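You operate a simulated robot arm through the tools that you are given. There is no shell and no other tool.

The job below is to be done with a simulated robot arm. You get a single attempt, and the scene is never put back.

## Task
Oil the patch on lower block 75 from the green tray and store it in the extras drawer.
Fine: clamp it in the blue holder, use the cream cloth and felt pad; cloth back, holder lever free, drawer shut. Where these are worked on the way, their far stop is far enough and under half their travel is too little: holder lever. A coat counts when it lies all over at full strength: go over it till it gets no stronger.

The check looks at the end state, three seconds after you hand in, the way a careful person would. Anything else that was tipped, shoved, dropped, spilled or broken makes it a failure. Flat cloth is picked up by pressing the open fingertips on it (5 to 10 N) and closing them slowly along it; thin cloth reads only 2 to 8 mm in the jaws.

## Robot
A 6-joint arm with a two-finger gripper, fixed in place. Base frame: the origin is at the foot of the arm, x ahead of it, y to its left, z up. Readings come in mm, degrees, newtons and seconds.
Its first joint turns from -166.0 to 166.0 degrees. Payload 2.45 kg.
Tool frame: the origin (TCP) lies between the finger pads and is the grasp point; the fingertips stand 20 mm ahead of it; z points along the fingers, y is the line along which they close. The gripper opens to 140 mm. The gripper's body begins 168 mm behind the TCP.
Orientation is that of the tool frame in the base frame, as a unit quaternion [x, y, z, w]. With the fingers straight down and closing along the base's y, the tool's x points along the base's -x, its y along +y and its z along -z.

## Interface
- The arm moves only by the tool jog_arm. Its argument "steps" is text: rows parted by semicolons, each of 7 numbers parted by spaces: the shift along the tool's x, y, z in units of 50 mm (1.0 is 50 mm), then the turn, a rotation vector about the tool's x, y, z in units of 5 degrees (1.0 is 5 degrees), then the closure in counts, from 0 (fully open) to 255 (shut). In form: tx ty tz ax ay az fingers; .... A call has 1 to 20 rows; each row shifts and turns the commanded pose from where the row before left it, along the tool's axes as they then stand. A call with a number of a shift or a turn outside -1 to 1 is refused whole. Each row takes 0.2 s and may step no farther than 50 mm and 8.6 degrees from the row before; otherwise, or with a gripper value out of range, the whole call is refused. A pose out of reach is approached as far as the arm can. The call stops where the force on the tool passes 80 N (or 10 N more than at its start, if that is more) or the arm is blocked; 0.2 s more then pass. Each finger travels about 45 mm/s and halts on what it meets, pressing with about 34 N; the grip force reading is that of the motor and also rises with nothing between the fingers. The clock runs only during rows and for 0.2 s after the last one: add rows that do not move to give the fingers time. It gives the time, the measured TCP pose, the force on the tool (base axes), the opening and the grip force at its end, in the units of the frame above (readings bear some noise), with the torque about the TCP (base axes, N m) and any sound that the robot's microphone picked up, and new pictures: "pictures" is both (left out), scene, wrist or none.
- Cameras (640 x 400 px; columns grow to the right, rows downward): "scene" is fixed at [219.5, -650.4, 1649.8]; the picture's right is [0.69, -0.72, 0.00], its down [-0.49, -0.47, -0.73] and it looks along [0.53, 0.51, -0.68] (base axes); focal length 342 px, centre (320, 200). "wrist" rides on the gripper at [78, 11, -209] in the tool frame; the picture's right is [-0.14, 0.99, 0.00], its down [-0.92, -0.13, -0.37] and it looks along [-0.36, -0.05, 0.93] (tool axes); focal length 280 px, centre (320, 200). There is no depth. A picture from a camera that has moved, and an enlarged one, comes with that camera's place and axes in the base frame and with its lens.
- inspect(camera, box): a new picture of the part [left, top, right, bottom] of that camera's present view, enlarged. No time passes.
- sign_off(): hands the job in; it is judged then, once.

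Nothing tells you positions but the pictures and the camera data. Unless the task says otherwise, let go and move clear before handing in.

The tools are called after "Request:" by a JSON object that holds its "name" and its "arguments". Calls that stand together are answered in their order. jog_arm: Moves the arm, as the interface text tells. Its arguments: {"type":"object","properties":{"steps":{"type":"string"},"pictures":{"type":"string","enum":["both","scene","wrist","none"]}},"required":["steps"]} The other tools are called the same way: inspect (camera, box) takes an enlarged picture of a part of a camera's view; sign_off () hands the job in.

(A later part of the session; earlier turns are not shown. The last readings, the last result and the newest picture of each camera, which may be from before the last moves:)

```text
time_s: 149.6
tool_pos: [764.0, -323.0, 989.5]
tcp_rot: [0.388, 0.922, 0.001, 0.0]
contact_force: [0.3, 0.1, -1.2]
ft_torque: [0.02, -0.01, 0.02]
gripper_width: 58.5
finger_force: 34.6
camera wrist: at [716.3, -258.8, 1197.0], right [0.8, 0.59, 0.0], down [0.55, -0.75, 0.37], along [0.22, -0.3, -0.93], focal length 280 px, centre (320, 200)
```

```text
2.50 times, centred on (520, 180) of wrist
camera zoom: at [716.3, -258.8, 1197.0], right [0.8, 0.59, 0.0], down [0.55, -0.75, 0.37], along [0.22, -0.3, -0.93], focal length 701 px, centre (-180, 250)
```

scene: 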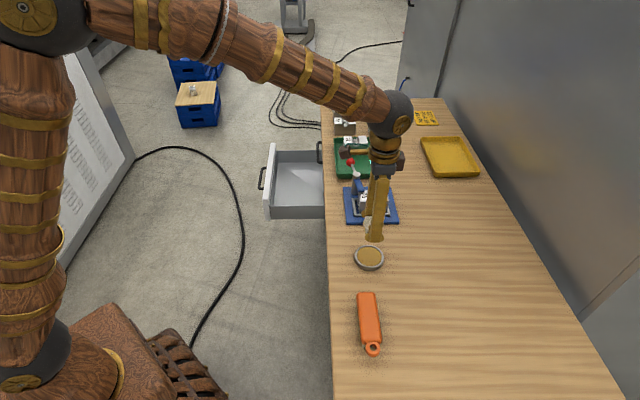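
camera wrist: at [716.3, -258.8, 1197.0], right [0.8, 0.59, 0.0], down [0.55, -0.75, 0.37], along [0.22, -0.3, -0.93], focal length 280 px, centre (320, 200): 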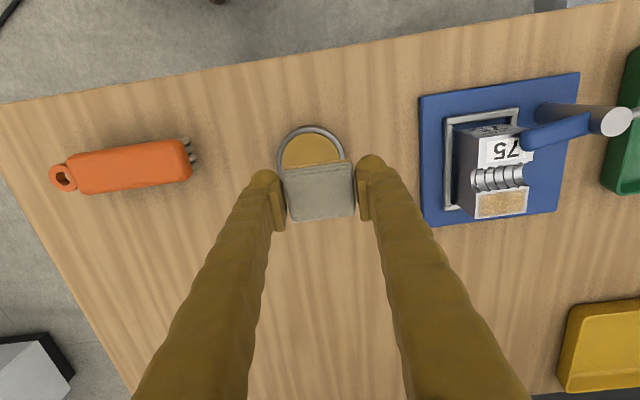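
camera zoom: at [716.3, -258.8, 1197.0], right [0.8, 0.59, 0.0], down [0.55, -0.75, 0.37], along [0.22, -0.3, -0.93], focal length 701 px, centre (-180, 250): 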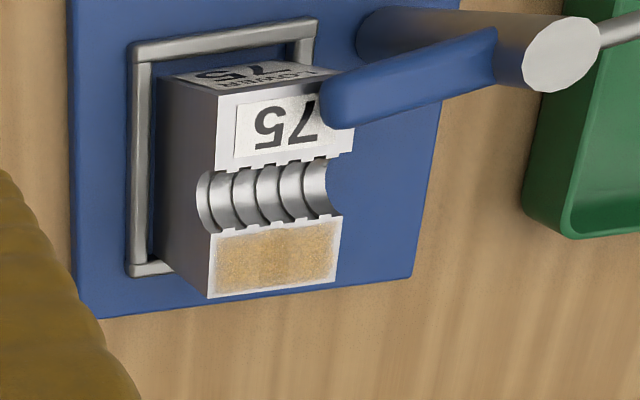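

Slightly stronger again. I'll reload and do another cycle with wider strokes to reach the edges.

Request:
{"name": "jog_arm", "arguments": {"steps": "0.01 -0.23 0 0 0 0 255; 0 0 0.4 0 0 0 255; 0 0 0.6 0 0 0 255; 0 0 0.5 0 0 0 255; 0 0 0.3 0 0 0 255; 0 0 0.08 0 0 0 255; 0 0 0.02 0 0 0 255; 0 0 0.02 0 0 0 255; 0 0 0 0 0 0 255", "pictures": "none"}}

Request:
{"name": "jog_arm", "arguments": {"steps": "0 0 0.02 0 0 0 255; 0 0 0 0 0 0 255; 0 0 0 0 0 0 255", "pictures": "none"}}

```text
time_s: 151.6
tool_pos: [755.6, -330.0, 893.4]
tcp_rot: [0.387, 0.922, 0.001, 0.0]
contact_force: [0.2, 0.2, -0.1]
ft_torque: [-0.01, -0.04, 0.05]
gripper_width: 58.5
finger_force: 33.6
```

```text
time_s: 152.4
tool_pos: [756.5, -329.1, 893.7]
tcp_rot: [0.387, 0.922, 0.001, 0.0]
contact_force: [0.2, -0.3, 3.8]
ft_torque: [-0.02, -0.05, 0.01]
gripper_width: 58.4
finger_force: 34.2
```

Request:
{"name": "jog_arm", "arguments": {"steps": "0 0 0.01 0 0 0 255; 0 0 0 0 0 0 255; 0 0 0 0 0 0 255; 0 0 0 0 0 0 255", "pictures": "wrist"}}

Request:
{"name": "inspect", "arguments": {"camera": "wrist", "box": [240, 120, 400, 240]}}

```text
time_s: 153.4
tool_pos: [756.3, -330.3, 892.0]
tcp_rot: [0.388, 0.922, 0.001, 0.0]
contact_force: [0.4, 2.2, 17.2]
ft_torque: [0.04, 0.0, 0.0]
gripper_width: 58.0
finger_force: 34.4
camera wrist: at [708.5, -266.7, 1100.8], right [0.8, 0.59, 0.0], down [0.55, -0.75, 0.37], along [0.22, -0.3, -0.93], focal length 280 px, centre (320, 200)
```

wrist: 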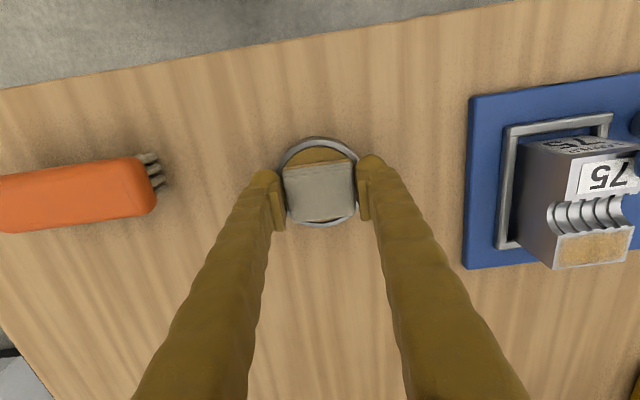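

```text
3.33 times, centred on (320, 180) of wrist
camera zoom: at [708.5, -266.7, 1100.8], right [0.8, 0.59, 0.0], down [0.55, -0.75, 0.37], along [0.22, -0.3, -0.93], focal length 935 px, centre (320, 267)
```

zoom: 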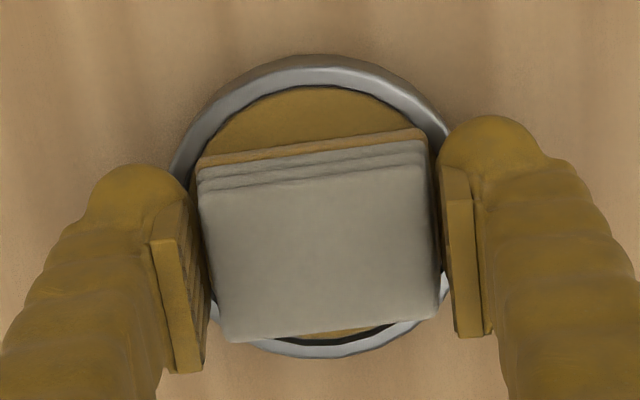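

Request:
{"name": "jog_arm", "arguments": {"steps": "0 0 -0.1 0 0 0 255; 0 0 -0.3 0 0 0 255; 0 0 -0.5 0 0 0 255; 0 0 -0.6 0 0 0 255; 0 0 -0.5 0 0 0 255; -0.174 0.3 0 0 0 0 255; -0.174 0.6 0 0 0 0 255; -0.174 0.76 0 0 0 0 255; -0.174 0.76 0 0 0 0 255; -0.174 0.7 0 0 0 0 255; -0.174 0.55 0 0 0 0 255; -0.174 0.33 0 0 0 0 255; 0 0 0.3 0 0 0 255; 0 0 0.3 0 0 0 255; 0 0 0.2 0 0 0 255; 0 0 0.1 0 0 0 255; 0 0 0.04 0 0 0 255; 0 0 0 0 0 0 255", "pictures": "none"}}

Request:
{"name": "jog_arm", "arguments": {"steps": "0 0 0.02 0 0 0 255; 0 0 0 0 0 0 255", "pictures": "none"}}

```text
time_s: 157.2
tool_pos: [941.6, -234.9, 946.0]
tcp_rot: [0.387, 0.922, 0.0, 0.0]
contact_force: [-0.3, -0.6, -0.4]
ft_torque: [-0.03, -0.01, -0.01]
gripper_width: 58.0
finger_force: 33.9
```

```text
time_s: 157.8
tool_pos: [942.8, -233.6, 944.5]
tcp_rot: [0.387, 0.922, 0.001, 0.0]
contact_force: [0.5, 1.3, 5.9]
ft_torque: [0.01, 0.05, 0.04]
gripper_width: 58.4
finger_force: 33.7
```

Request:
{"name": "jog_arm", "arguments": {"steps": "0 0.2 0.006 0 0 0 255; 0 -0.2 0 0 0 0 255; 0 -0.2 0 0 0 0 255; 0 0.2 0 0 0 0 255; 0.1 0 0 0 0 0 255; 0 0.2 0 0 0 0 255; 0 -0.2 0 0 0 0 255; 0 -0.2 0 0 0 0 255; 0 0.2 0 0 0 0 255; -0.1 0 0 0 0 0 255; -0.1 0 0 0 0 0 255; 0 0.2 0 0 0 0 255; 0 -0.2 0 0 0 0 255; 0 -0.2 0 0 0 0 255; 0 0.2 0 0 0 0 255; 0.1 0 0 0 0 0 255; 0 0.2 0 0 0 0 255; 0 -0.2 0 0 0 0 255; 0 0 0 0 0 0 255", "pictures": "none"}}

Request:
{"name": "jog_arm", "arguments": {"steps": "0 0 -0.1 0 0 0 255; 0 0 -0.3 0 0 0 255; 0 0 -0.5 0 0 0 255; 0.2 -0.5 0 0 0 0 255; 0.3 -0.7 0 0 0 0 255; 0.3 -0.7 0 0 0 0 255; 0.3 -0.7 0 0 0 0 255; 0.1 -0.7 0 0 0 0 255; 0 -0.5 0 0 0 0 255; 0 0 0 0 0 0 255", "pictures": "wrist"}}

Request:
{"name": "inspect", "arguments": {"camera": "wrist", "box": [450, 180, 540, 240]}}

Request:
{"name": "inspect", "arguments": {"camera": "wrist", "box": [440, 100, 600, 260]}}

```text
time_s: 161.8
tool_pos: [941.3, -234.3, 944.7]
tcp_rot: [0.388, 0.922, 0.001, 0.0]
contact_force: [3.4, 5.2, 11.6]
ft_torque: [0.13, -0.11, 0.02]
gripper_width: 58.4
finger_force: 34.1
```

```text
time_s: 164.0
tool_pos: [763.1, -323.6, 987.8]
tcp_rot: [0.387, 0.922, 0.001, 0.0]
contact_force: [0.3, -0.6, -0.3]
ft_torque: [0.02, 0.0, -0.03]
gripper_width: 58.3
finger_force: 33.7
camera wrist: at [715.5, -259.9, 1196.8], right [0.8, 0.59, 0.0], down [0.55, -0.75, 0.37], along [0.22, -0.3, -0.93], focal length 280 px, centre (320, 200)
```

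wrist: 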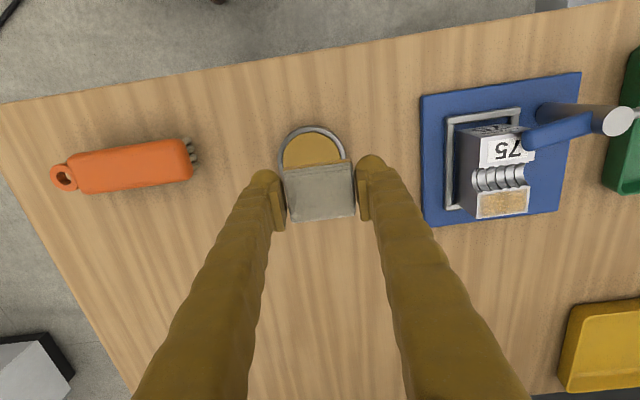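

```text
6.67 times, centred on (495, 210) of wrist
camera zoom: at [715.5, -259.9, 1196.8], right [0.8, 0.59, 0.0], down [0.55, -0.75, 0.37], along [0.22, -0.3, -0.93], focal length 1869 px, centre (-847, 133)
```

zoom: 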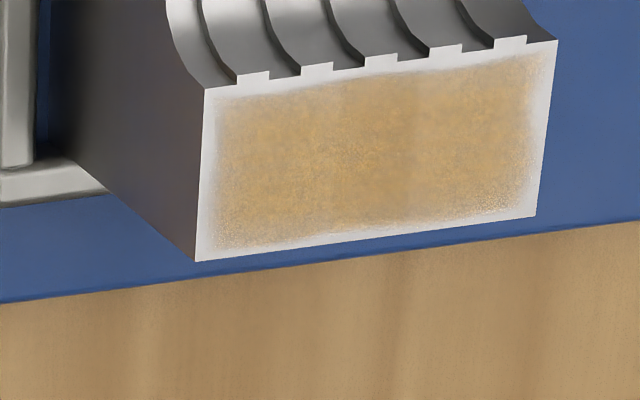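

```text
2.50 times, centred on (520, 180) of wrist
camera zoom: at [715.5, -259.9, 1196.8], right [0.8, 0.59, 0.0], down [0.55, -0.75, 0.37], along [0.22, -0.3, -0.93], focal length 701 px, centre (-180, 250)
```

zoom: 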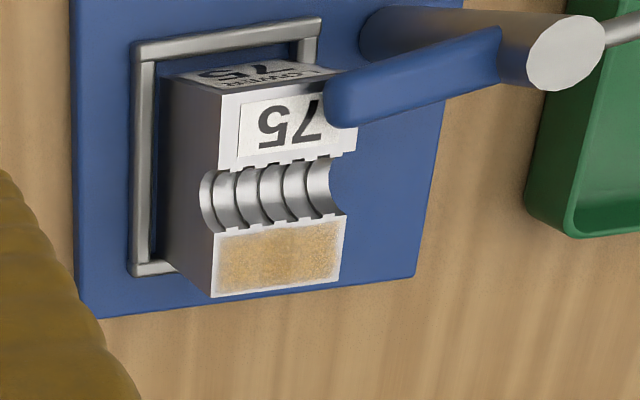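

Little change now, so it looks close to saturated. I'll take a closer look at the coat, particularly the edges.

Request:
{"name": "jog_arm", "arguments": {"steps": "-0.2 0.4 0 0 0 0 255; -0.2 0.55 0.1 0 0 0 255; -0.2 0.55 0.15 0 0 0 255; -0.2 0.5 0.2 0 0 0 255; 0 0 0.1 0 0 0 255; 0 0 0 0 0 0 255", "pictures": "wrist"}}

Request:
{"name": "inspect", "arguments": {"camera": "wrist", "box": [380, 150, 500, 240]}}

```text
time_s: 165.4
tool_pos: [862.3, -281.7, 960.8]
tcp_rot: [0.388, 0.922, 0.001, -0.001]
contact_force: [-0.1, -0.1, -1.2]
ft_torque: [0.0, -0.02, 0.0]
gripper_width: 58.4
finger_force: 34.5
camera wrist: at [815.2, -218.3, 1169.1], right [0.8, 0.59, 0.0], down [0.55, -0.75, 0.37], along [0.22, -0.3, -0.93], focal length 280 px, centre (320, 200)
```

wrist: 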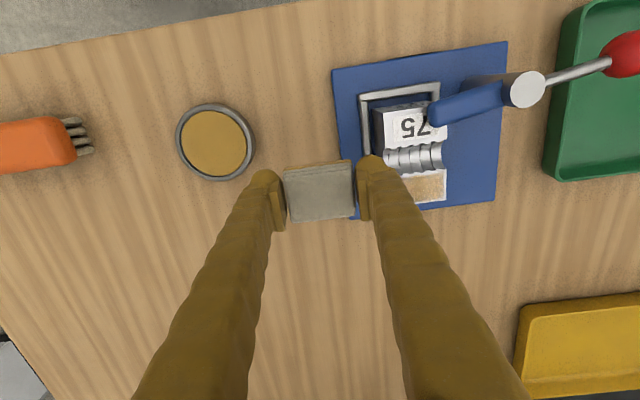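

```text
4.44 times, centred on (440, 195) of wrist
camera zoom: at [815.2, -218.3, 1169.1], right [0.8, 0.59, 0.0], down [0.55, -0.75, 0.37], along [0.22, -0.3, -0.93], focal length 1246 px, centre (-213, 222)
```

zoom: 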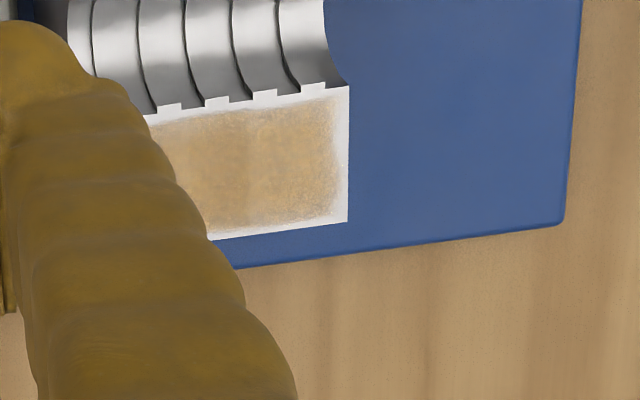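

Request:
{"name": "jog_arm", "arguments": {"steps": "0 -0.4 0 0 0 0 255; 0 -0.4 0 0 0 0 255; 0 0 0 0 0 0 255", "pictures": "wrist"}}

Request:
{"name": "inspect", "arguments": {"camera": "wrist", "box": [420, 145, 520, 230]}}

Request:
{"name": "inspect", "arguments": {"camera": "wrist", "box": [180, 100, 280, 180]}}

```text
time_s: 166.2
tool_pos: [833.8, -311.1, 960.4]
tcp_rot: [0.388, 0.922, 0.001, 0.001]
contact_force: [-0.1, -0.2, -0.8]
ft_torque: [0.02, 0.0, -0.02]
gripper_width: 58.6
finger_force: 34.4
camera wrist: at [786.5, -246.6, 1169.3], right [0.8, 0.59, 0.0], down [0.55, -0.75, 0.37], along [0.22, -0.3, -0.93], focal length 280 px, centre (320, 200)
```

wrist: 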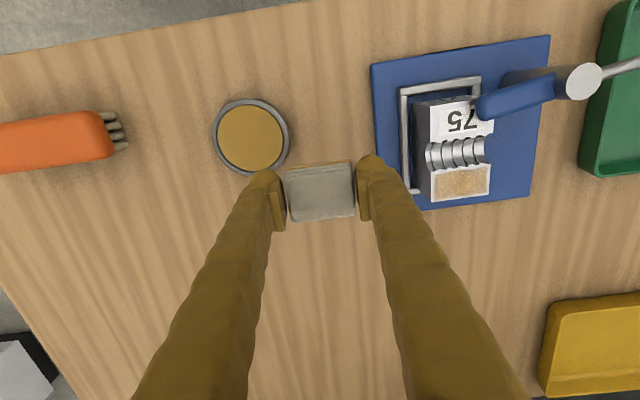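

```text
4.71 times, centred on (470, 188) of wrist
camera zoom: at [786.5, -246.6, 1169.3], right [0.8, 0.59, 0.0], down [0.55, -0.75, 0.37], along [0.22, -0.3, -0.93], focal length 1320 px, centre (-386, 259)
```

zoom: 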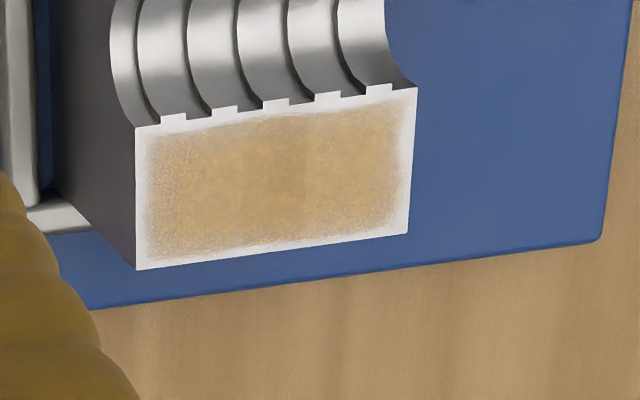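

```text
5.00 times, centred on (230, 140) of wrist
camera zoom: at [786.5, -246.6, 1169.3], right [0.8, 0.59, 0.0], down [0.55, -0.75, 0.37], along [0.22, -0.3, -0.93], focal length 1402 px, centre (770, 500)
```

zoom: 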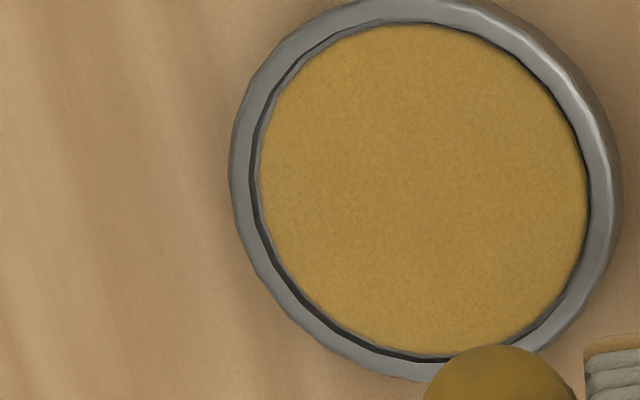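

The coat is fairly even but the left/right margins look thinner. I'll reload and use short strokes so the whole patch stays under the cloth.

Request:
{"name": "jog_arm", "arguments": {"steps": "0.2 -0.35 0 0 0 0 255; 0.3 -0.5 0 0 0 0 255; 0.3 -0.52 0 0 0 0 255; 0 0 0.4 0 0 0 255; 0 0 0.5 0 0 0 255; 0 0 0.3 0 0 0 255; 0 0 0.06 0 0 0 255; 0 0 0.04 0 0 0 255; 0 0 0 0 0 0 255", "pictures": "none"}}

Request:
{"name": "jog_arm", "arguments": {"steps": "0 0 0.02 0 0 0 255; 0 0 0.02 0 0 0 255; 0 0 0 0 0 0 255", "pictures": "none"}}

```text
time_s: 168.2
tool_pos: [756.9, -330.1, 896.2]
tcp_rot: [0.387, 0.922, 0.0, 0.0]
contact_force: [0.7, 0.5, 0.1]
ft_torque: [-0.02, -0.03, 0.0]
gripper_width: 58.4
finger_force: 33.8
```

```text
time_s: 169.0
tool_pos: [756.7, -330.1, 893.1]
tcp_rot: [0.388, 0.922, 0.001, 0.001]
contact_force: [0.9, 0.3, -0.9]
ft_torque: [0.02, -0.03, 0.0]
gripper_width: 58.3
finger_force: 34.2
```

Request:
{"name": "jog_arm", "arguments": {"steps": "0 0 0.02 0 0 0 255; 0 0 0.01 0 0 0 255; 0 0 0 0 0 0 255; 0 0 0 0 0 0 255", "pictures": "none"}}

```text
time_s: 170.0
tool_pos: [756.9, -329.7, 894.4]
tcp_rot: [0.388, 0.922, 0.001, 0.001]
contact_force: [0.4, 0.7, 0.2]
ft_torque: [0.02, 0.03, 0.01]
gripper_width: 58.2
finger_force: 33.9
```

Request:
{"name": "jog_arm", "arguments": {"steps": "0 0 0.02 0 0 0 255; 0 0 0 0 0 0 255; 0 0 0 0 0 0 255", "pictures": "none"}}

```text
time_s: 170.8
tool_pos: [758.2, -329.8, 892.6]
tcp_rot: [0.388, 0.922, 0.0, 0.001]
contact_force: [-2.3, 2.9, 16.4]
ft_torque: [0.04, 0.07, 0.02]
gripper_width: 58.3
finger_force: 34.2
```

Request:
{"name": "jog_arm", "arguments": {"steps": "0 0 -0.1 0 0 0 255; 0 0 -0.3 0 0 0 255; 0 0 -0.5 0 0 0 255; 0 0 -0.6 0 0 0 255; 0 0 -0.5 0 0 0 255; -0.174 0.3 0 0 0 0 255; -0.174 0.6 0 0 0 0 255; -0.174 0.76 0 0 0 0 255; -0.174 0.76 0 0 0 0 255; -0.174 0.7 0 0 0 0 255; -0.174 0.55 0 0 0 0 255; -0.174 0.33 0 0 0 0 255; 0 0 0.3 0 0 0 255; 0 0 0.3 0 0 0 255; 0 0 0.2 0 0 0 255; 0 0 0.1 0 0 0 255; 0 0 0.04 0 0 0 255; 0 0 0 0 0 0 255", "pictures": "none"}}

Request:
{"name": "jog_arm", "arguments": {"steps": "0 0 0.02 0 0 0 255; 0 0 0 0 0 0 255", "pictures": "none"}}

```text
time_s: 174.6
tool_pos: [943.1, -234.3, 944.8]
tcp_rot: [0.388, 0.922, 0.001, 0.001]
contact_force: [-0.1, -0.4, -0.8]
ft_torque: [-0.02, 0.01, 0.02]
gripper_width: 58.6
finger_force: 34.5
```

```text
time_s: 175.2
tool_pos: [943.3, -233.9, 944.8]
tcp_rot: [0.388, 0.922, 0.001, 0.0]
contact_force: [-0.5, 0.9, 6.6]
ft_torque: [-0.03, 0.03, -0.01]
gripper_width: 58.3
finger_force: 33.8
```

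Request:
{"name": "jog_arm", "arguments": {"steps": "0 0.08 0.01 0 0 0 255; 0 -0.08 0 0 0 0 255; 0 -0.08 0 0 0 0 255; 0 0.08 0 0 0 0 255; 0.06 0 0 0 0 0 255; -0.06 0 0 0 0 0 255; -0.04 0 0 0 0 0 255; 0.04 0 0 0 0 0 255; 0 0.08 0 0 0 0 255; 0 -0.08 0 0 0 0 255; 0 -0.08 0 0 0 0 255; 0 0.08 0 0 0 0 255; 0.06 0 0 0 0 0 255; -0.06 0 0 0 0 0 255; -0.04 0 0 0 0 0 255; 0.04 0 0 0 0 0 255; 0 0.08 0 0 0 0 255; 0 -0.08 0 0 0 0 255; 0 -0.08 0 0 0 0 255; 0 0.08 0 0 0 0 255", "pictures": "none"}}

Request:
{"name": "jog_arm", "arguments": {"steps": "0 0.08 0 0 0 0 255; 0 -0.08 0 0 0 0 255; 0 -0.08 0 0 0 0 255; 0 0.08 0 0 0 0 255; 0.06 0 0 0 0 0 255; -0.06 0 0 0 0 0 255; -0.04 0 0 0 0 0 255; 0.04 0 0 0 0 0 255; 0 0.08 0 0 0 0 255; 0 -0.08 0 0 0 0 255; 0 -0.08 0 0 0 0 255; 0 0.08 0 0 0 0 255; 0.06 0 0 0 0 0 255; -0.06 0 0 0 0 0 255; 0 0 0 0 0 0 255", "pictures": "none"}}

Request:
{"name": "jog_arm", "arguments": {"steps": "0 0 -0.1 0 0 0 255; 0 0 -0.3 0 0 0 255; 0.05 -0.4 0 0 0 0 255; 0.1 -0.6 0 0 0 0 255; 0.15 -0.7 0.05 0 0 0 255; 0.1 -0.7 0.05 0 0 0 255; 0 -0.2 0 0 0 0 255; 0 0 0 0 0 0 255", "pictures": "wrist"}}

Request:
{"name": "inspect", "arguments": {"camera": "wrist", "box": [420, 145, 520, 230]}}

```text
time_s: 179.4
tool_pos: [942.5, -234.9, 943.4]
tcp_rot: [0.387, 0.922, 0.0, -0.001]
contact_force: [-4.1, -5.1, 13.9]
ft_torque: [-0.14, 0.07, 0.0]
gripper_width: 58.7
finger_force: 34.1
```

```text
time_s: 182.6
tool_pos: [941.9, -232.3, 943.9]
tcp_rot: [0.387, 0.922, 0.002, 0.0]
contact_force: [-1.6, 4.9, 9.2]
ft_torque: [0.14, 0.04, 0.02]
gripper_width: 58.4
finger_force: 33.7
```

```text
time_s: 184.4
tool_pos: [834.9, -310.9, 959.2]
tcp_rot: [0.388, 0.922, 0.001, 0.001]
contact_force: [0.0, 0.2, -0.7]
ft_torque: [0.0, 0.0, 0.0]
gripper_width: 58.7
finger_force: 33.8
camera wrist: at [788.6, -246.5, 1167.1], right [0.8, 0.59, 0.0], down [0.55, -0.75, 0.37], along [0.22, -0.3, -0.93], focal length 280 px, centre (320, 200)
```

wrist: 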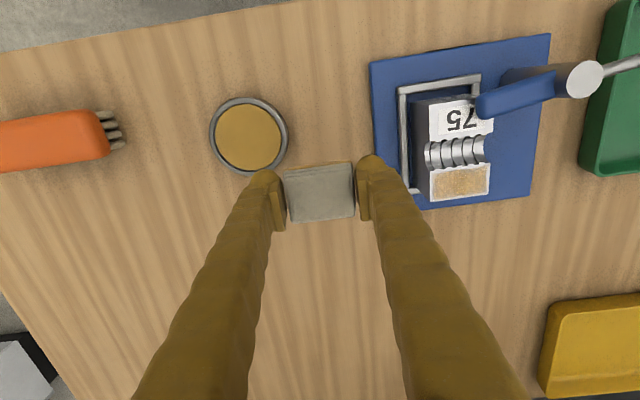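

```text
4.71 times, centred on (470, 188) of wrist
camera zoom: at [788.6, -246.5, 1167.1], right [0.8, 0.59, 0.0], down [0.55, -0.75, 0.37], along [0.22, -0.3, -0.93], focal length 1320 px, centre (-386, 259)
```

zoom: 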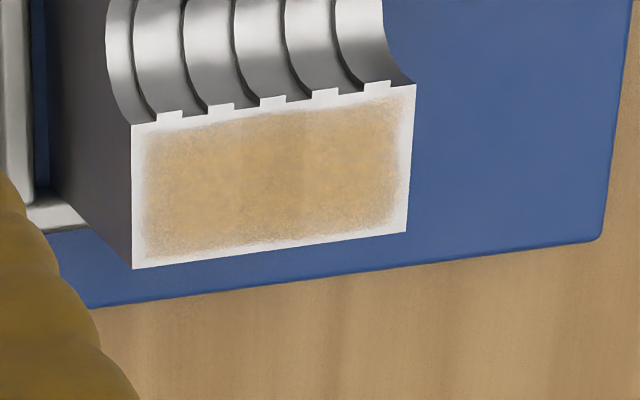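

Smoother and more even now, so it was still strengthening. Another reload and short-stroke cycle.

Request:
{"name": "jog_arm", "arguments": {"steps": "0.2 -0.35 0 0 0 0 255; 0.3 -0.5 0 0 0 0 255; 0.31 -0.51 0 0 0 0 255; 0 0 0.4 0 0 0 255; 0 0 0.5 0 0 0 255; 0 0 0.3 0 0 0 255; 0 0 0.08 0 0 0 255; 0 0 0.04 0 0 0 255; 0 0 0.02 0 0 0 255; 0 0 0 0 0 0 255", "pictures": "none"}}

Request:
{"name": "jog_arm", "arguments": {"steps": "0 0 0.02 0 0 0 255; 0 0 0 0 0 0 255; 0 0 0 0 0 0 255", "pictures": "none"}}

```text
time_s: 186.6
tool_pos: [759.6, -328.7, 891.7]
tcp_rot: [0.388, 0.922, 0.0, 0.001]
contact_force: [-0.8, 1.0, 8.6]
ft_torque: [-0.05, 0.13, -0.02]
gripper_width: 58.4
finger_force: 34.5
```

```text
time_s: 187.4
tool_pos: [758.6, -329.2, 892.1]
tcp_rot: [0.388, 0.922, 0.0, 0.002]
contact_force: [-1.2, 0.9, 28.6]
ft_torque: [0.27, 0.14, 0.0]
gripper_width: 58.5
finger_force: 34.2
```

Request:
{"name": "jog_arm", "arguments": {"steps": "0 0 -0.06 0 0 0 255; 0 -0.07 0 0 0 0 255; 0 0 0.04 0 0 0 255; 0 0 0 0 0 0 255; 0 0 0.015 0 0 0 255; 0 0 0 0 0 0 255", "pictures": "wrist"}}

Request:
{"name": "inspect", "arguments": {"camera": "wrist", "box": [240, 120, 400, 240]}}

```text
time_s: 188.8
tool_pos: [757.4, -331.5, 891.1]
tcp_rot: [0.388, 0.922, 0.001, 0.0]
contact_force: [-8.0, 5.5, 21.1]
ft_torque: [-0.05, 0.03, -0.04]
gripper_width: 58.5
finger_force: 34.3
camera wrist: at [709.1, -267.5, 1099.4], right [0.8, 0.59, 0.0], down [0.55, -0.75, 0.37], along [0.22, -0.3, -0.93], focal length 280 px, centre (320, 200)
```

wrist: 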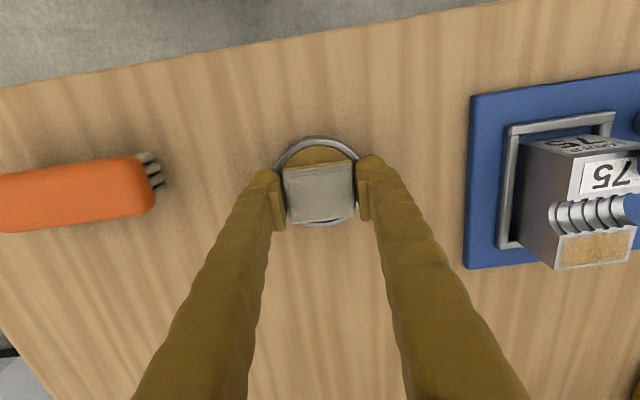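

```text
3.33 times, centred on (320, 180) of wrist
camera zoom: at [709.1, -267.5, 1099.4], right [0.8, 0.59, 0.0], down [0.55, -0.75, 0.37], along [0.22, -0.3, -0.93], focal length 935 px, centre (320, 267)
```

zoom: 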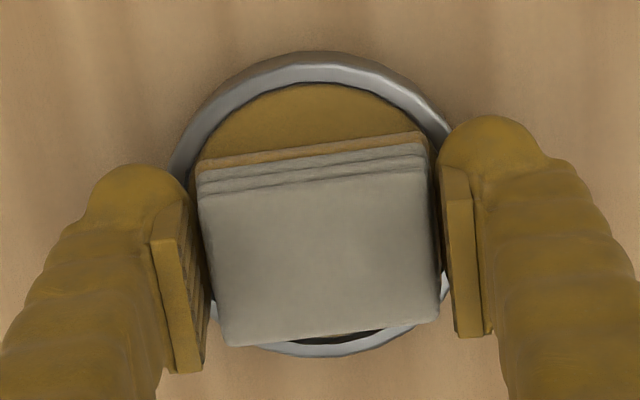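

Request:
{"name": "jog_arm", "arguments": {"steps": "0 0 -0.1 0 0 0 255; 0 0 -0.3 0 0 0 255; 0 0 -0.5 0 0 0 255; 0 0 -0.6 0 0 0 255; 0 0 -0.5 0 0 0 255; -0.172 0.3 0 0 0 0 255; -0.172 0.6 0 0 0 0 255; -0.172 0.76 0 0 0 0 255; -0.172 0.76 0 0 0 0 255; -0.172 0.7 0 0 0 0 255; -0.172 0.55 0 0 0 0 255; -0.172 0.33 0 0 0 0 255; 0 0 0.3 0 0 0 255; 0 0 0.3 0 0 0 255; 0 0 0.2 0 0 0 255; 0 0 0.1 0 0 0 255; 0 0 0.04 0 0 0 255; 0 0 0 0 0 0 255", "pictures": "none"}}

Request:
{"name": "jog_arm", "arguments": {"steps": "0 0 0.02 0 0 0 255; 0 0 0 0 0 0 255", "pictures": "none"}}

```text
time_s: 192.6
tool_pos: [941.6, -235.7, 943.7]
tcp_rot: [0.387, 0.922, 0.001, 0.001]
contact_force: [-0.4, 0.0, -0.5]
ft_torque: [-0.04, -0.06, 0.0]
gripper_width: 58.4
finger_force: 33.3
```

```text
time_s: 193.2
tool_pos: [941.7, -235.1, 943.1]
tcp_rot: [0.388, 0.922, 0.001, 0.001]
contact_force: [-1.5, 0.6, 8.5]
ft_torque: [0.0, 0.03, 0.01]
gripper_width: 58.3
finger_force: 34.0
```

Request:
{"name": "jog_arm", "arguments": {"steps": "0 0.08 0.01 0 0 0 255; 0 -0.08 0 0 0 0 255; 0 -0.08 0 0 0 0 255; 0 0.08 0 0 0 0 255; 0.06 0 0 0 0 0 255; -0.06 0 0 0 0 0 255; -0.04 0 0 0 0 0 255; 0.04 0 0 0 0 0 255; 0 0.08 0 0 0 0 255; 0 -0.08 0 0 0 0 255; 0 -0.08 0 0 0 0 255; 0 0.08 0 0 0 0 255; 0.06 0 0 0 0 0 255; -0.06 0 0 0 0 0 255; -0.04 0 0 0 0 0 255; 0.04 0 0 0 0 0 255; 0 0.08 0 0 0 0 255; 0 -0.08 0 0 0 0 255; 0 -0.08 0 0 0 0 255; 0 0.08 0 0 0 0 255", "pictures": "none"}}

Request:
{"name": "jog_arm", "arguments": {"steps": "0 0.08 0 0 0 0 255; 0 -0.08 0 0 0 0 255; 0 -0.08 0 0 0 0 255; 0 0.08 0 0 0 0 255; 0.06 0 0 0 0 0 255; -0.06 0 0 0 0 0 255; -0.04 0 0 0 0 0 255; 0.04 0 0 0 0 0 255; 0 0.08 0 0 0 0 255; 0 -0.08 0 0 0 0 255; 0 -0.08 0 0 0 0 255; 0 0.08 0 0 0 0 255; 0.06 0 0 0 0 0 255; -0.06 0 0 0 0 0 255; 0 0 0 0 0 0 255", "pictures": "none"}}

Request:
{"name": "jog_arm", "arguments": {"steps": "0 0 -0.1 0 0 0 255; 0 0 -0.3 0 0 0 255; 0.05 -0.4 0 0 0 0 255; 0.1 -0.6 0 0 0 0 255; 0.15 -0.7 0.04 0 0 0 255; 0.1 -0.7 0.04 0 0 0 255; 0 -0.2 0 0 0 0 255; 0 0 0 0 0 0 255", "pictures": "wrist"}}

Request:
{"name": "inspect", "arguments": {"camera": "wrist", "box": [420, 145, 520, 230]}}

```text
time_s: 197.4
tool_pos: [940.2, -237.0, 942.4]
tcp_rot: [0.388, 0.922, 0.001, 0.0]
contact_force: [-9.7, -7.0, 26.2]
ft_torque: [0.09, 0.18, 0.04]
gripper_width: 58.7
finger_force: 33.8
```

```text
time_s: 200.6
tool_pos: [941.3, -234.0, 942.2]
tcp_rot: [0.388, 0.922, 0.001, 0.0]
contact_force: [-4.3, 6.1, 15.2]
ft_torque: [0.1, 0.06, 0.0]
gripper_width: 58.6
finger_force: 33.8
```

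```text
time_s: 202.4
tool_pos: [835.1, -310.6, 958.5]
tcp_rot: [0.388, 0.922, 0.001, 0.001]
contact_force: [-0.4, 0.5, -1.0]
ft_torque: [0.03, -0.01, 0.02]
gripper_width: 58.6
finger_force: 34.1
camera wrist: at [787.1, -247.2, 1166.0], right [0.8, 0.59, 0.0], down [0.55, -0.75, 0.37], along [0.22, -0.3, -0.93], focal length 280 px, centre (320, 200)
```

wrist: 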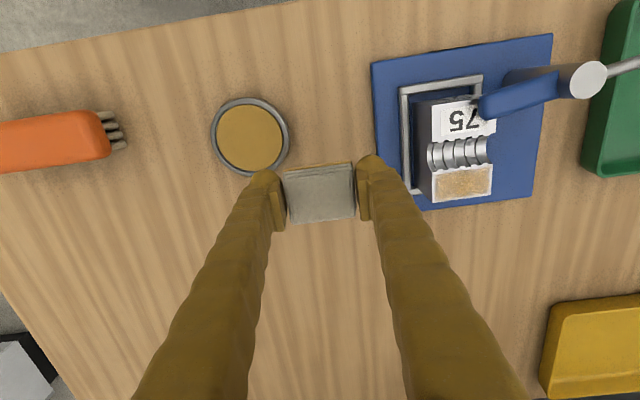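

```text
4.71 times, centred on (470, 188) of wrist
camera zoom: at [787.1, -247.2, 1166.0], right [0.8, 0.59, 0.0], down [0.55, -0.75, 0.37], along [0.22, -0.3, -0.93], focal length 1320 px, centre (-386, 259)
```

zoom: 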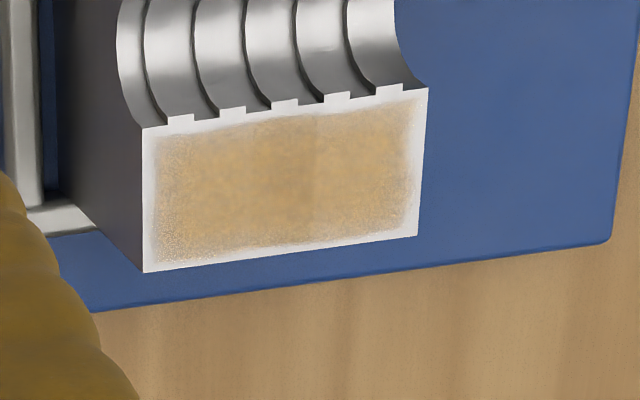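

Centre colour now looks unchanged. One more cycle to confirm it no longer strengthens.

Request:
{"name": "jog_arm", "arguments": {"steps": "0.2 -0.35 0 0 0 0 255; 0.3 -0.5 0 0 0 0 255; 0.31 -0.55 0 0 0 0 255; 0 0 0.4 0 0 0 255; 0 0 0.5 0 0 0 255; 0 0 0.3 0 0 0 255; 0 0 0.08 0 0 0 255; 0 0 0.04 0 0 0 255; 0 0 0 0 0 0 255", "pictures": "none"}}

Request:
{"name": "jog_arm", "arguments": {"steps": "0 0 0.02 0 0 0 255; 0 0 0 0 0 0 255; 0 0 0 0 0 0 255", "pictures": "none"}}

```text
time_s: 204.4
tool_pos: [755.6, -332.2, 892.2]
tcp_rot: [0.388, 0.922, 0.001, 0.0]
contact_force: [-0.1, -0.3, -0.2]
ft_torque: [0.01, 0.03, -0.01]
gripper_width: 58.4
finger_force: 34.1
```

```text
time_s: 205.2
tool_pos: [755.9, -331.2, 891.3]
tcp_rot: [0.388, 0.922, 0.001, 0.0]
contact_force: [0.6, -0.4, -0.2]
ft_torque: [0.01, 0.0, 0.0]
gripper_width: 58.4
finger_force: 34.1
```

Request:
{"name": "jog_arm", "arguments": {"steps": "0 0 0.02 0 0 0 255; 0 0 0.01 0 0 0 255; 0 0 0 0 0 0 255; 0 0 0 0 0 0 255", "pictures": "none"}}

```text
time_s: 206.2
tool_pos: [756.7, -332.4, 890.3]
tcp_rot: [0.388, 0.922, 0.001, 0.0]
contact_force: [-4.0, -1.4, 23.4]
ft_torque: [-0.04, 0.11, 0.04]
gripper_width: 58.7
finger_force: 33.7
```

Request:
{"name": "jog_arm", "arguments": {"steps": "0 0 -0.1 0 0 0 255; 0 0 -0.3 0 0 0 255; 0 0 -0.5 0 0 0 255; 0 0 -0.6 0 0 0 255; 0 0 -0.5 0 0 0 255; -0.174 0.3 0 0 0 0 255; -0.174 0.6 0 0 0 0 255; -0.174 0.76 0 0 0 0 255; -0.174 0.76 0 0 0 0 255; -0.174 0.7 0 0 0 0 255; -0.174 0.56 0 0 0 0 255; -0.174 0.35 0 0 0 0 255; 0 0 0.3 0 0 0 255; 0 0 0.3 0 0 0 255; 0 0 0.2 0 0 0 255; 0 0 0.1 0 0 0 255; 0 0 0.03 0 0 0 255; 0 0 0 0 0 0 255", "pictures": "none"}}

Request:
{"name": "jog_arm", "arguments": {"steps": "0 0 0.015 0 0 0 255; 0 0 0 0 0 0 255", "pictures": "none"}}

```text
time_s: 210.0
tool_pos: [942.8, -232.3, 942.7]
tcp_rot: [0.388, 0.922, 0.001, 0.0]
contact_force: [-0.3, -0.3, -0.1]
ft_torque: [-0.03, 0.01, -0.03]
gripper_width: 58.6
finger_force: 34.2
```

```text
time_s: 210.6
tool_pos: [942.2, -234.1, 944.3]
tcp_rot: [0.387, 0.922, 0.0, 0.001]
contact_force: [0.1, -0.1, -0.5]
ft_torque: [-0.04, -0.01, 0.03]
gripper_width: 58.7
finger_force: 34.4
```

Request:
{"name": "jog_arm", "arguments": {"steps": "0 0 0.02 0 0 0 255; 0 0 0 0 0 0 255", "pictures": "none"}}

```text
time_s: 211.2
tool_pos: [941.8, -233.1, 941.4]
tcp_rot: [0.387, 0.922, 0.0, 0.0]
contact_force: [-0.4, 2.0, 5.9]
ft_torque: [-0.03, 0.0, 0.01]
gripper_width: 58.6
finger_force: 34.2
```

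Request:
{"name": "jog_arm", "arguments": {"steps": "0 0.1 0.006 0 0 0 255; 0 -0.1 0 0 0 0 255; 0 -0.1 0 0 0 0 255; 0 0.1 0 0 0 0 255; 0.08 0 0 0 0 0 255; -0.08 0 0 0 0 0 255; -0.06 0 0 0 0 0 255; 0.06 0 0 0 0 0 255; 0 0.1 0 0 0 0 255; 0 -0.1 0 0 0 0 255; 0 -0.1 0 0 0 0 255; 0 0.1 0 0 0 0 255; 0.08 0 0 0 0 0 255; -0.08 0 0 0 0 0 255; -0.06 0 0 0 0 0 255; 0.06 0 0 0 0 0 255; 0 0.1 0 0 0 0 255; 0 -0.1 0 0 0 0 255; 0 -0.1 0 0 0 0 255; 0 0.1 0 0 0 0 255", "pictures": "none"}}

Request:
{"name": "jog_arm", "arguments": {"steps": "0 0 -0.1 0 0 0 255; 0 0 -0.3 0 0 0 255; 0.05 -0.4 0 0 0 0 255; 0.1 -0.6 0 0 0 0 255; 0.15 -0.7 0.04 0 0 0 255; 0.1 -0.7 0 0 0 0 255; 0 -0.2 0 0 0 0 255; 0 0 0 0 0 0 255", "pictures": "wrist"}}

Request:
{"name": "inspect", "arguments": {"camera": "wrist", "box": [420, 145, 520, 230]}}

Request:
{"name": "inspect", "arguments": {"camera": "scene", "box": [345, 180, 400, 225]}}

```text
time_s: 215.4
tool_pos: [942.6, -233.7, 941.9]
tcp_rot: [0.387, 0.922, 0.001, 0.0]
contact_force: [-6.6, -7.6, 19.1]
ft_torque: [-0.18, 0.13, -0.04]
gripper_width: 58.6
finger_force: 33.9
```

```text
time_s: 217.2
tool_pos: [835.8, -311.1, 957.4]
tcp_rot: [0.388, 0.922, 0.0, 0.0]
contact_force: [0.2, -0.5, -0.7]
ft_torque: [-0.03, -0.02, 0.02]
gripper_width: 58.6
finger_force: 34.2
camera wrist: at [788.3, -247.0, 1166.7], right [0.8, 0.59, 0.0], down [0.55, -0.75, 0.37], along [0.22, -0.3, -0.93], focal length 280 px, centre (320, 200)
```

wrist: 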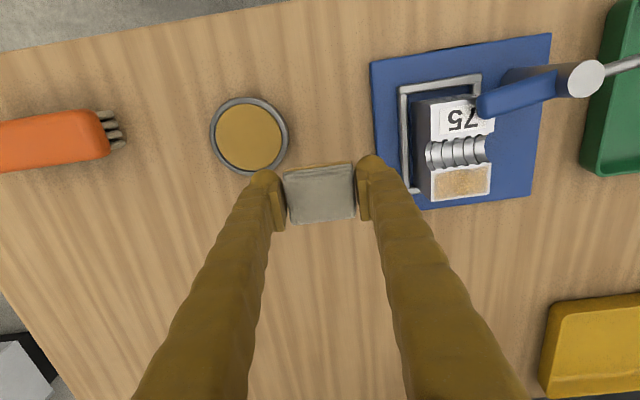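

```text
4.71 times, centred on (470, 188) of wrist
camera zoom: at [788.3, -247.0, 1166.7], right [0.8, 0.59, 0.0], down [0.55, -0.75, 0.37], along [0.22, -0.3, -0.93], focal length 1320 px, centre (-386, 259)
```

zoom: 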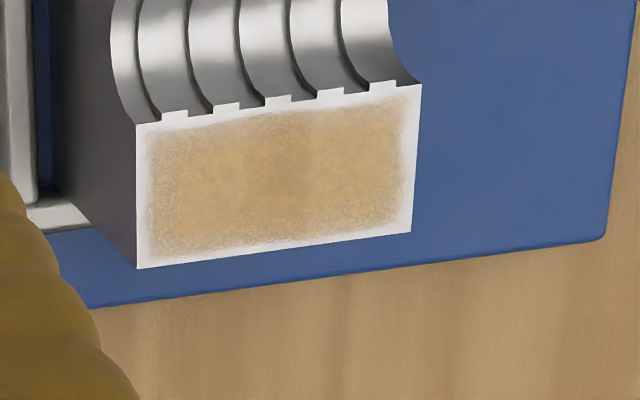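

```text
8.89 times, centred on (372, 202) of scene
camera zoom: at [219.5, -650.4, 1649.8], right [0.69, -0.72, 0.0], down [-0.49, -0.47, -0.73], along [0.53, 0.51, -0.68], focal length 3035 px, centre (-147, 178)
```

zoom: 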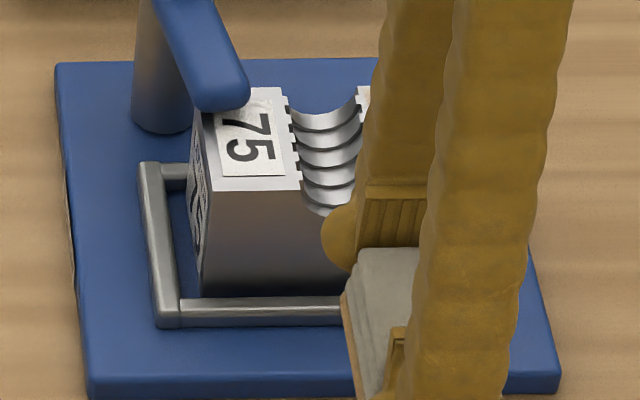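

The coat is unchanged from the last cycles: fully saturated and even. Now I'll take the cloth back to its original spot.

Request:
{"name": "jog_arm", "arguments": {"steps": "-0.15 -0.35 -0.1 0 0 0 255; -0.224 -0.524 0 0 0 0 255; -0.224 -0.524 0 0 0 0 255; -0.25 -0.58 0 0 0 0 255; -0.25 -0.58 0 0 0 0 255; -0.25 -0.58 0 0 0 0 255; -0.224 -0.524 0 0 0 0 255; -0.15 -0.35 0 0 0 0 255; -0.068 -0.178 0.1 0 0 0 255; 0 0 0.4 0 0 0 255; 0 0 0.5 0 0 0 255; 0 0 0 0 0 0 255", "pictures": "both"}}

Request:
{"name": "inspect", "arguments": {"camera": "scene", "box": [345, 180, 400, 225]}}

Request:
{"name": "inspect", "arguments": {"camera": "scene", "box": [390, 265, 470, 335]}}

```text
time_s: 219.8
tool_pos: [748.6, -521.7, 914.6]
tcp_rot: [0.387, 0.922, 0.001, 0.001]
contact_force: [0.1, 0.4, -0.1]
ft_torque: [0.02, 0.0, -0.01]
gripper_width: 58.7
finger_force: 34.4
camera wrist: at [701.6, -456.9, 1122.0], right [0.8, 0.59, 0.0], down [0.55, -0.75, 0.37], along [0.22, -0.3, -0.93], focal length 280 px, centre (320, 200)
```

scene: 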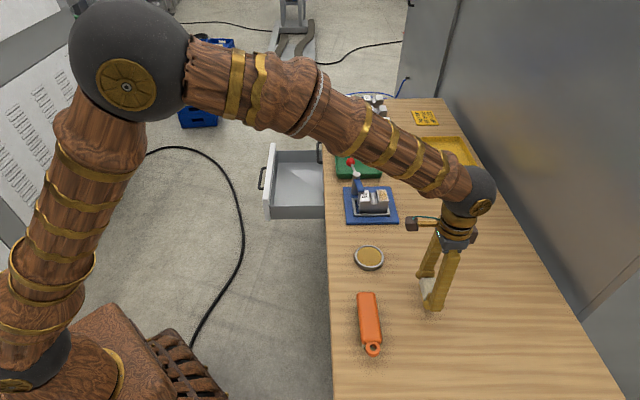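
wrist: 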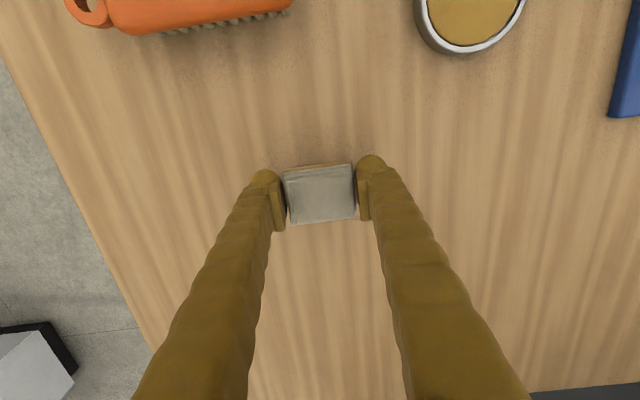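

```text
8.89 times, centred on (372, 202) of scene
camera zoom: at [219.5, -650.4, 1649.8], right [0.69, -0.72, 0.0], down [-0.49, -0.47, -0.73], along [0.53, 0.51, -0.68], focal length 3035 px, centre (-147, 178)
```

zoom: 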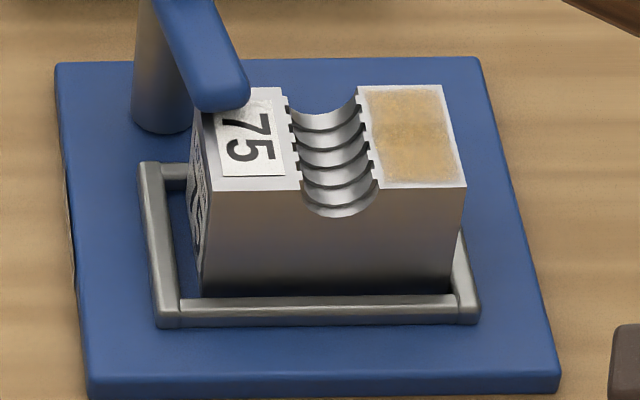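

```text
5.71 times, centred on (430, 300) of scene
camera zoom: at [219.5, -650.4, 1649.8], right [0.69, -0.72, 0.0], down [-0.49, -0.47, -0.73], along [0.53, 0.51, -0.68], focal length 1951 px, centre (-309, -371)
```

zoom: 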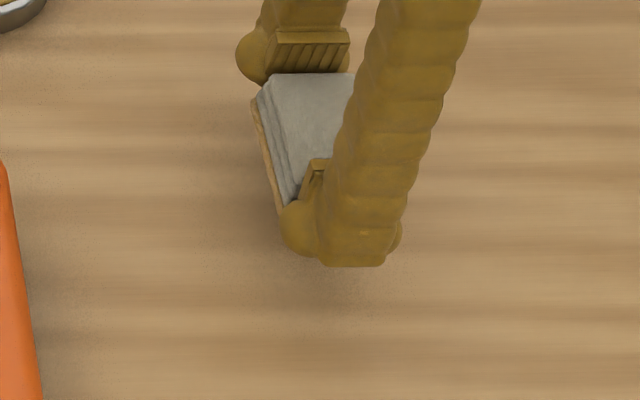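

Before putting the cloth down, I'll take an unobstructed high-zoom look at the patch coat.

Request:
{"name": "inspect", "arguments": {"camera": "scene", "box": [378, 186, 400, 204]}}

Request:
{"name": "inspect", "arguments": {"camera": "scene", "box": [370, 184, 406, 206]}}

```text
16.00 times, centred on (389, 195) of scene
camera zoom: at [219.5, -650.4, 1649.8], right [0.69, -0.72, 0.0], down [-0.49, -0.47, -0.73], along [0.53, 0.51, -0.68], focal length 5464 px, centre (-784, 280)
```

zoom: 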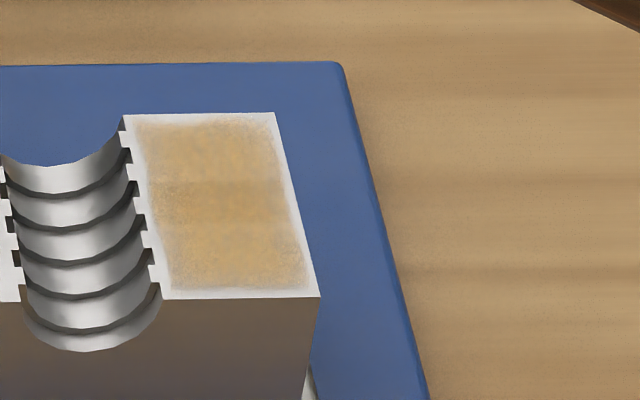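

```text
16.00 times, centred on (388, 195) of scene
camera zoom: at [219.5, -650.4, 1649.8], right [0.69, -0.72, 0.0], down [-0.49, -0.47, -0.73], along [0.53, 0.51, -0.68], focal length 5464 px, centre (-768, 280)
```

zoom: 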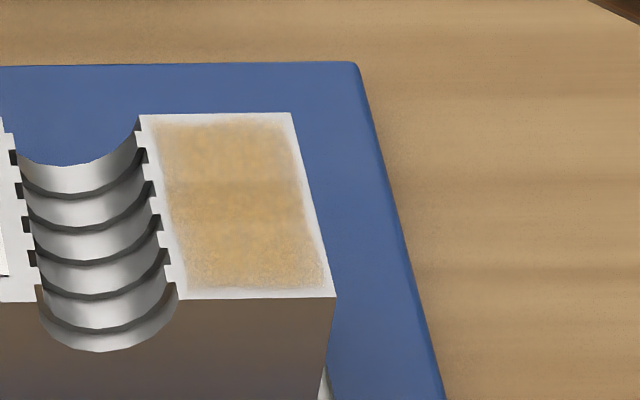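

The coat lies evenly over the whole patch, and only the patch's own soft border remains. Lowering the cloth onto its home spot.

Request:
{"name": "jog_arm", "arguments": {"steps": "0 0 0.3 0 0 0 255; 0 0 0.25 0 0 0 255; 0 0 0.1 0 0 0 255; 0 0 0 0 0 0 255", "pictures": "none"}}

Request:
{"name": "jog_arm", "arguments": {"steps": "0 0 0.04 0 0 0 255; 0 0 0.02 0 0 0 255; 0 0 0 0 0 0 255", "pictures": "none"}}

```text
time_s: 220.8
tool_pos: [748.6, -521.5, 880.7]
tcp_rot: [0.388, 0.922, 0.0, 0.001]
contact_force: [0.0, 0.0, -0.3]
ft_torque: [0.0, 0.03, -0.01]
gripper_width: 58.5
finger_force: 34.2
```

```text
time_s: 221.6
tool_pos: [748.9, -520.9, 878.0]
tcp_rot: [0.388, 0.922, 0.001, 0.0]
contact_force: [0.4, -0.2, -0.6]
ft_torque: [-0.01, 0.01, -0.01]
gripper_width: 58.6
finger_force: 34.1
```

Request:
{"name": "jog_arm", "arguments": {"steps": "0 0 0.02 0 0 0 255; 0 0 0 0 0 0 255", "pictures": "none"}}

Request:
{"name": "jog_arm", "arguments": {"steps": "0 0 0.015 0 0 0 255; 0 0 0 0 0 0 255", "pictures": "none"}}

```text
time_s: 222.2
tool_pos: [749.0, -521.0, 877.6]
tcp_rot: [0.387, 0.922, 0.0, 0.001]
contact_force: [0.6, 0.0, -0.7]
ft_torque: [-0.03, 0.03, -0.01]
gripper_width: 58.4
finger_force: 34.0
```

```text
time_s: 222.8
tool_pos: [748.7, -521.2, 876.6]
tcp_rot: [0.388, 0.922, 0.001, 0.0]
contact_force: [0.2, -0.9, -0.1]
ft_torque: [-0.01, 0.03, -0.01]
gripper_width: 58.7
finger_force: 34.2
```

Request:
{"name": "jog_arm", "arguments": {"steps": "0 0 0.015 0 0 0 255; 0 0 0 0 0 0 255", "pictures": "none"}}

Request:
{"name": "jog_arm", "arguments": {"steps": "0 0 0.015 0 0 0 255; 0 0 0 0 0 0 255", "pictures": "both"}}

Request:
{"name": "inspect", "arguments": {"camera": "scene", "box": [390, 265, 470, 335]}}

```text
time_s: 223.4
tool_pos: [748.4, -521.2, 875.7]
tcp_rot: [0.388, 0.922, 0.001, 0.0]
contact_force: [-0.9, 0.7, -0.5]
ft_torque: [0.0, 0.01, -0.02]
gripper_width: 58.5
finger_force: 34.0
```

```text
time_s: 224.0
tool_pos: [747.5, -521.0, 873.8]
tcp_rot: [0.387, 0.922, 0.001, 0.001]
contact_force: [0.6, 0.1, 2.1]
ft_torque: [-0.04, 0.05, 0.04]
gripper_width: 58.4
finger_force: 34.1
camera wrist: at [701.4, -457.0, 1082.9], right [0.8, 0.59, 0.0], down [0.55, -0.75, 0.37], along [0.22, -0.3, -0.93], focal length 280 px, centre (320, 200)
```

scene: 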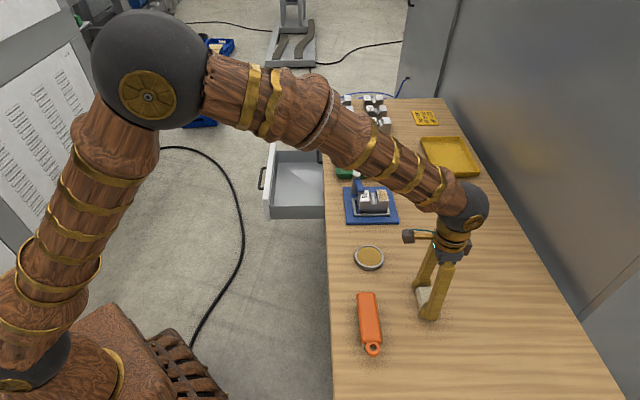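
wrist: 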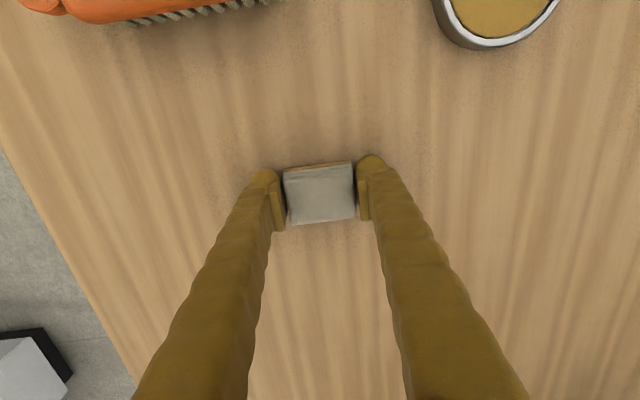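

```text
5.71 times, centred on (430, 300) of scene
camera zoom: at [219.5, -650.4, 1649.8], right [0.69, -0.72, 0.0], down [-0.49, -0.47, -0.73], along [0.53, 0.51, -0.68], focal length 1951 px, centre (-309, -371)
```

zoom: 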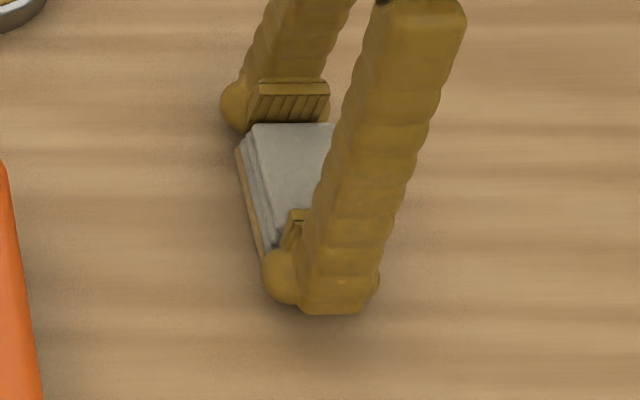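

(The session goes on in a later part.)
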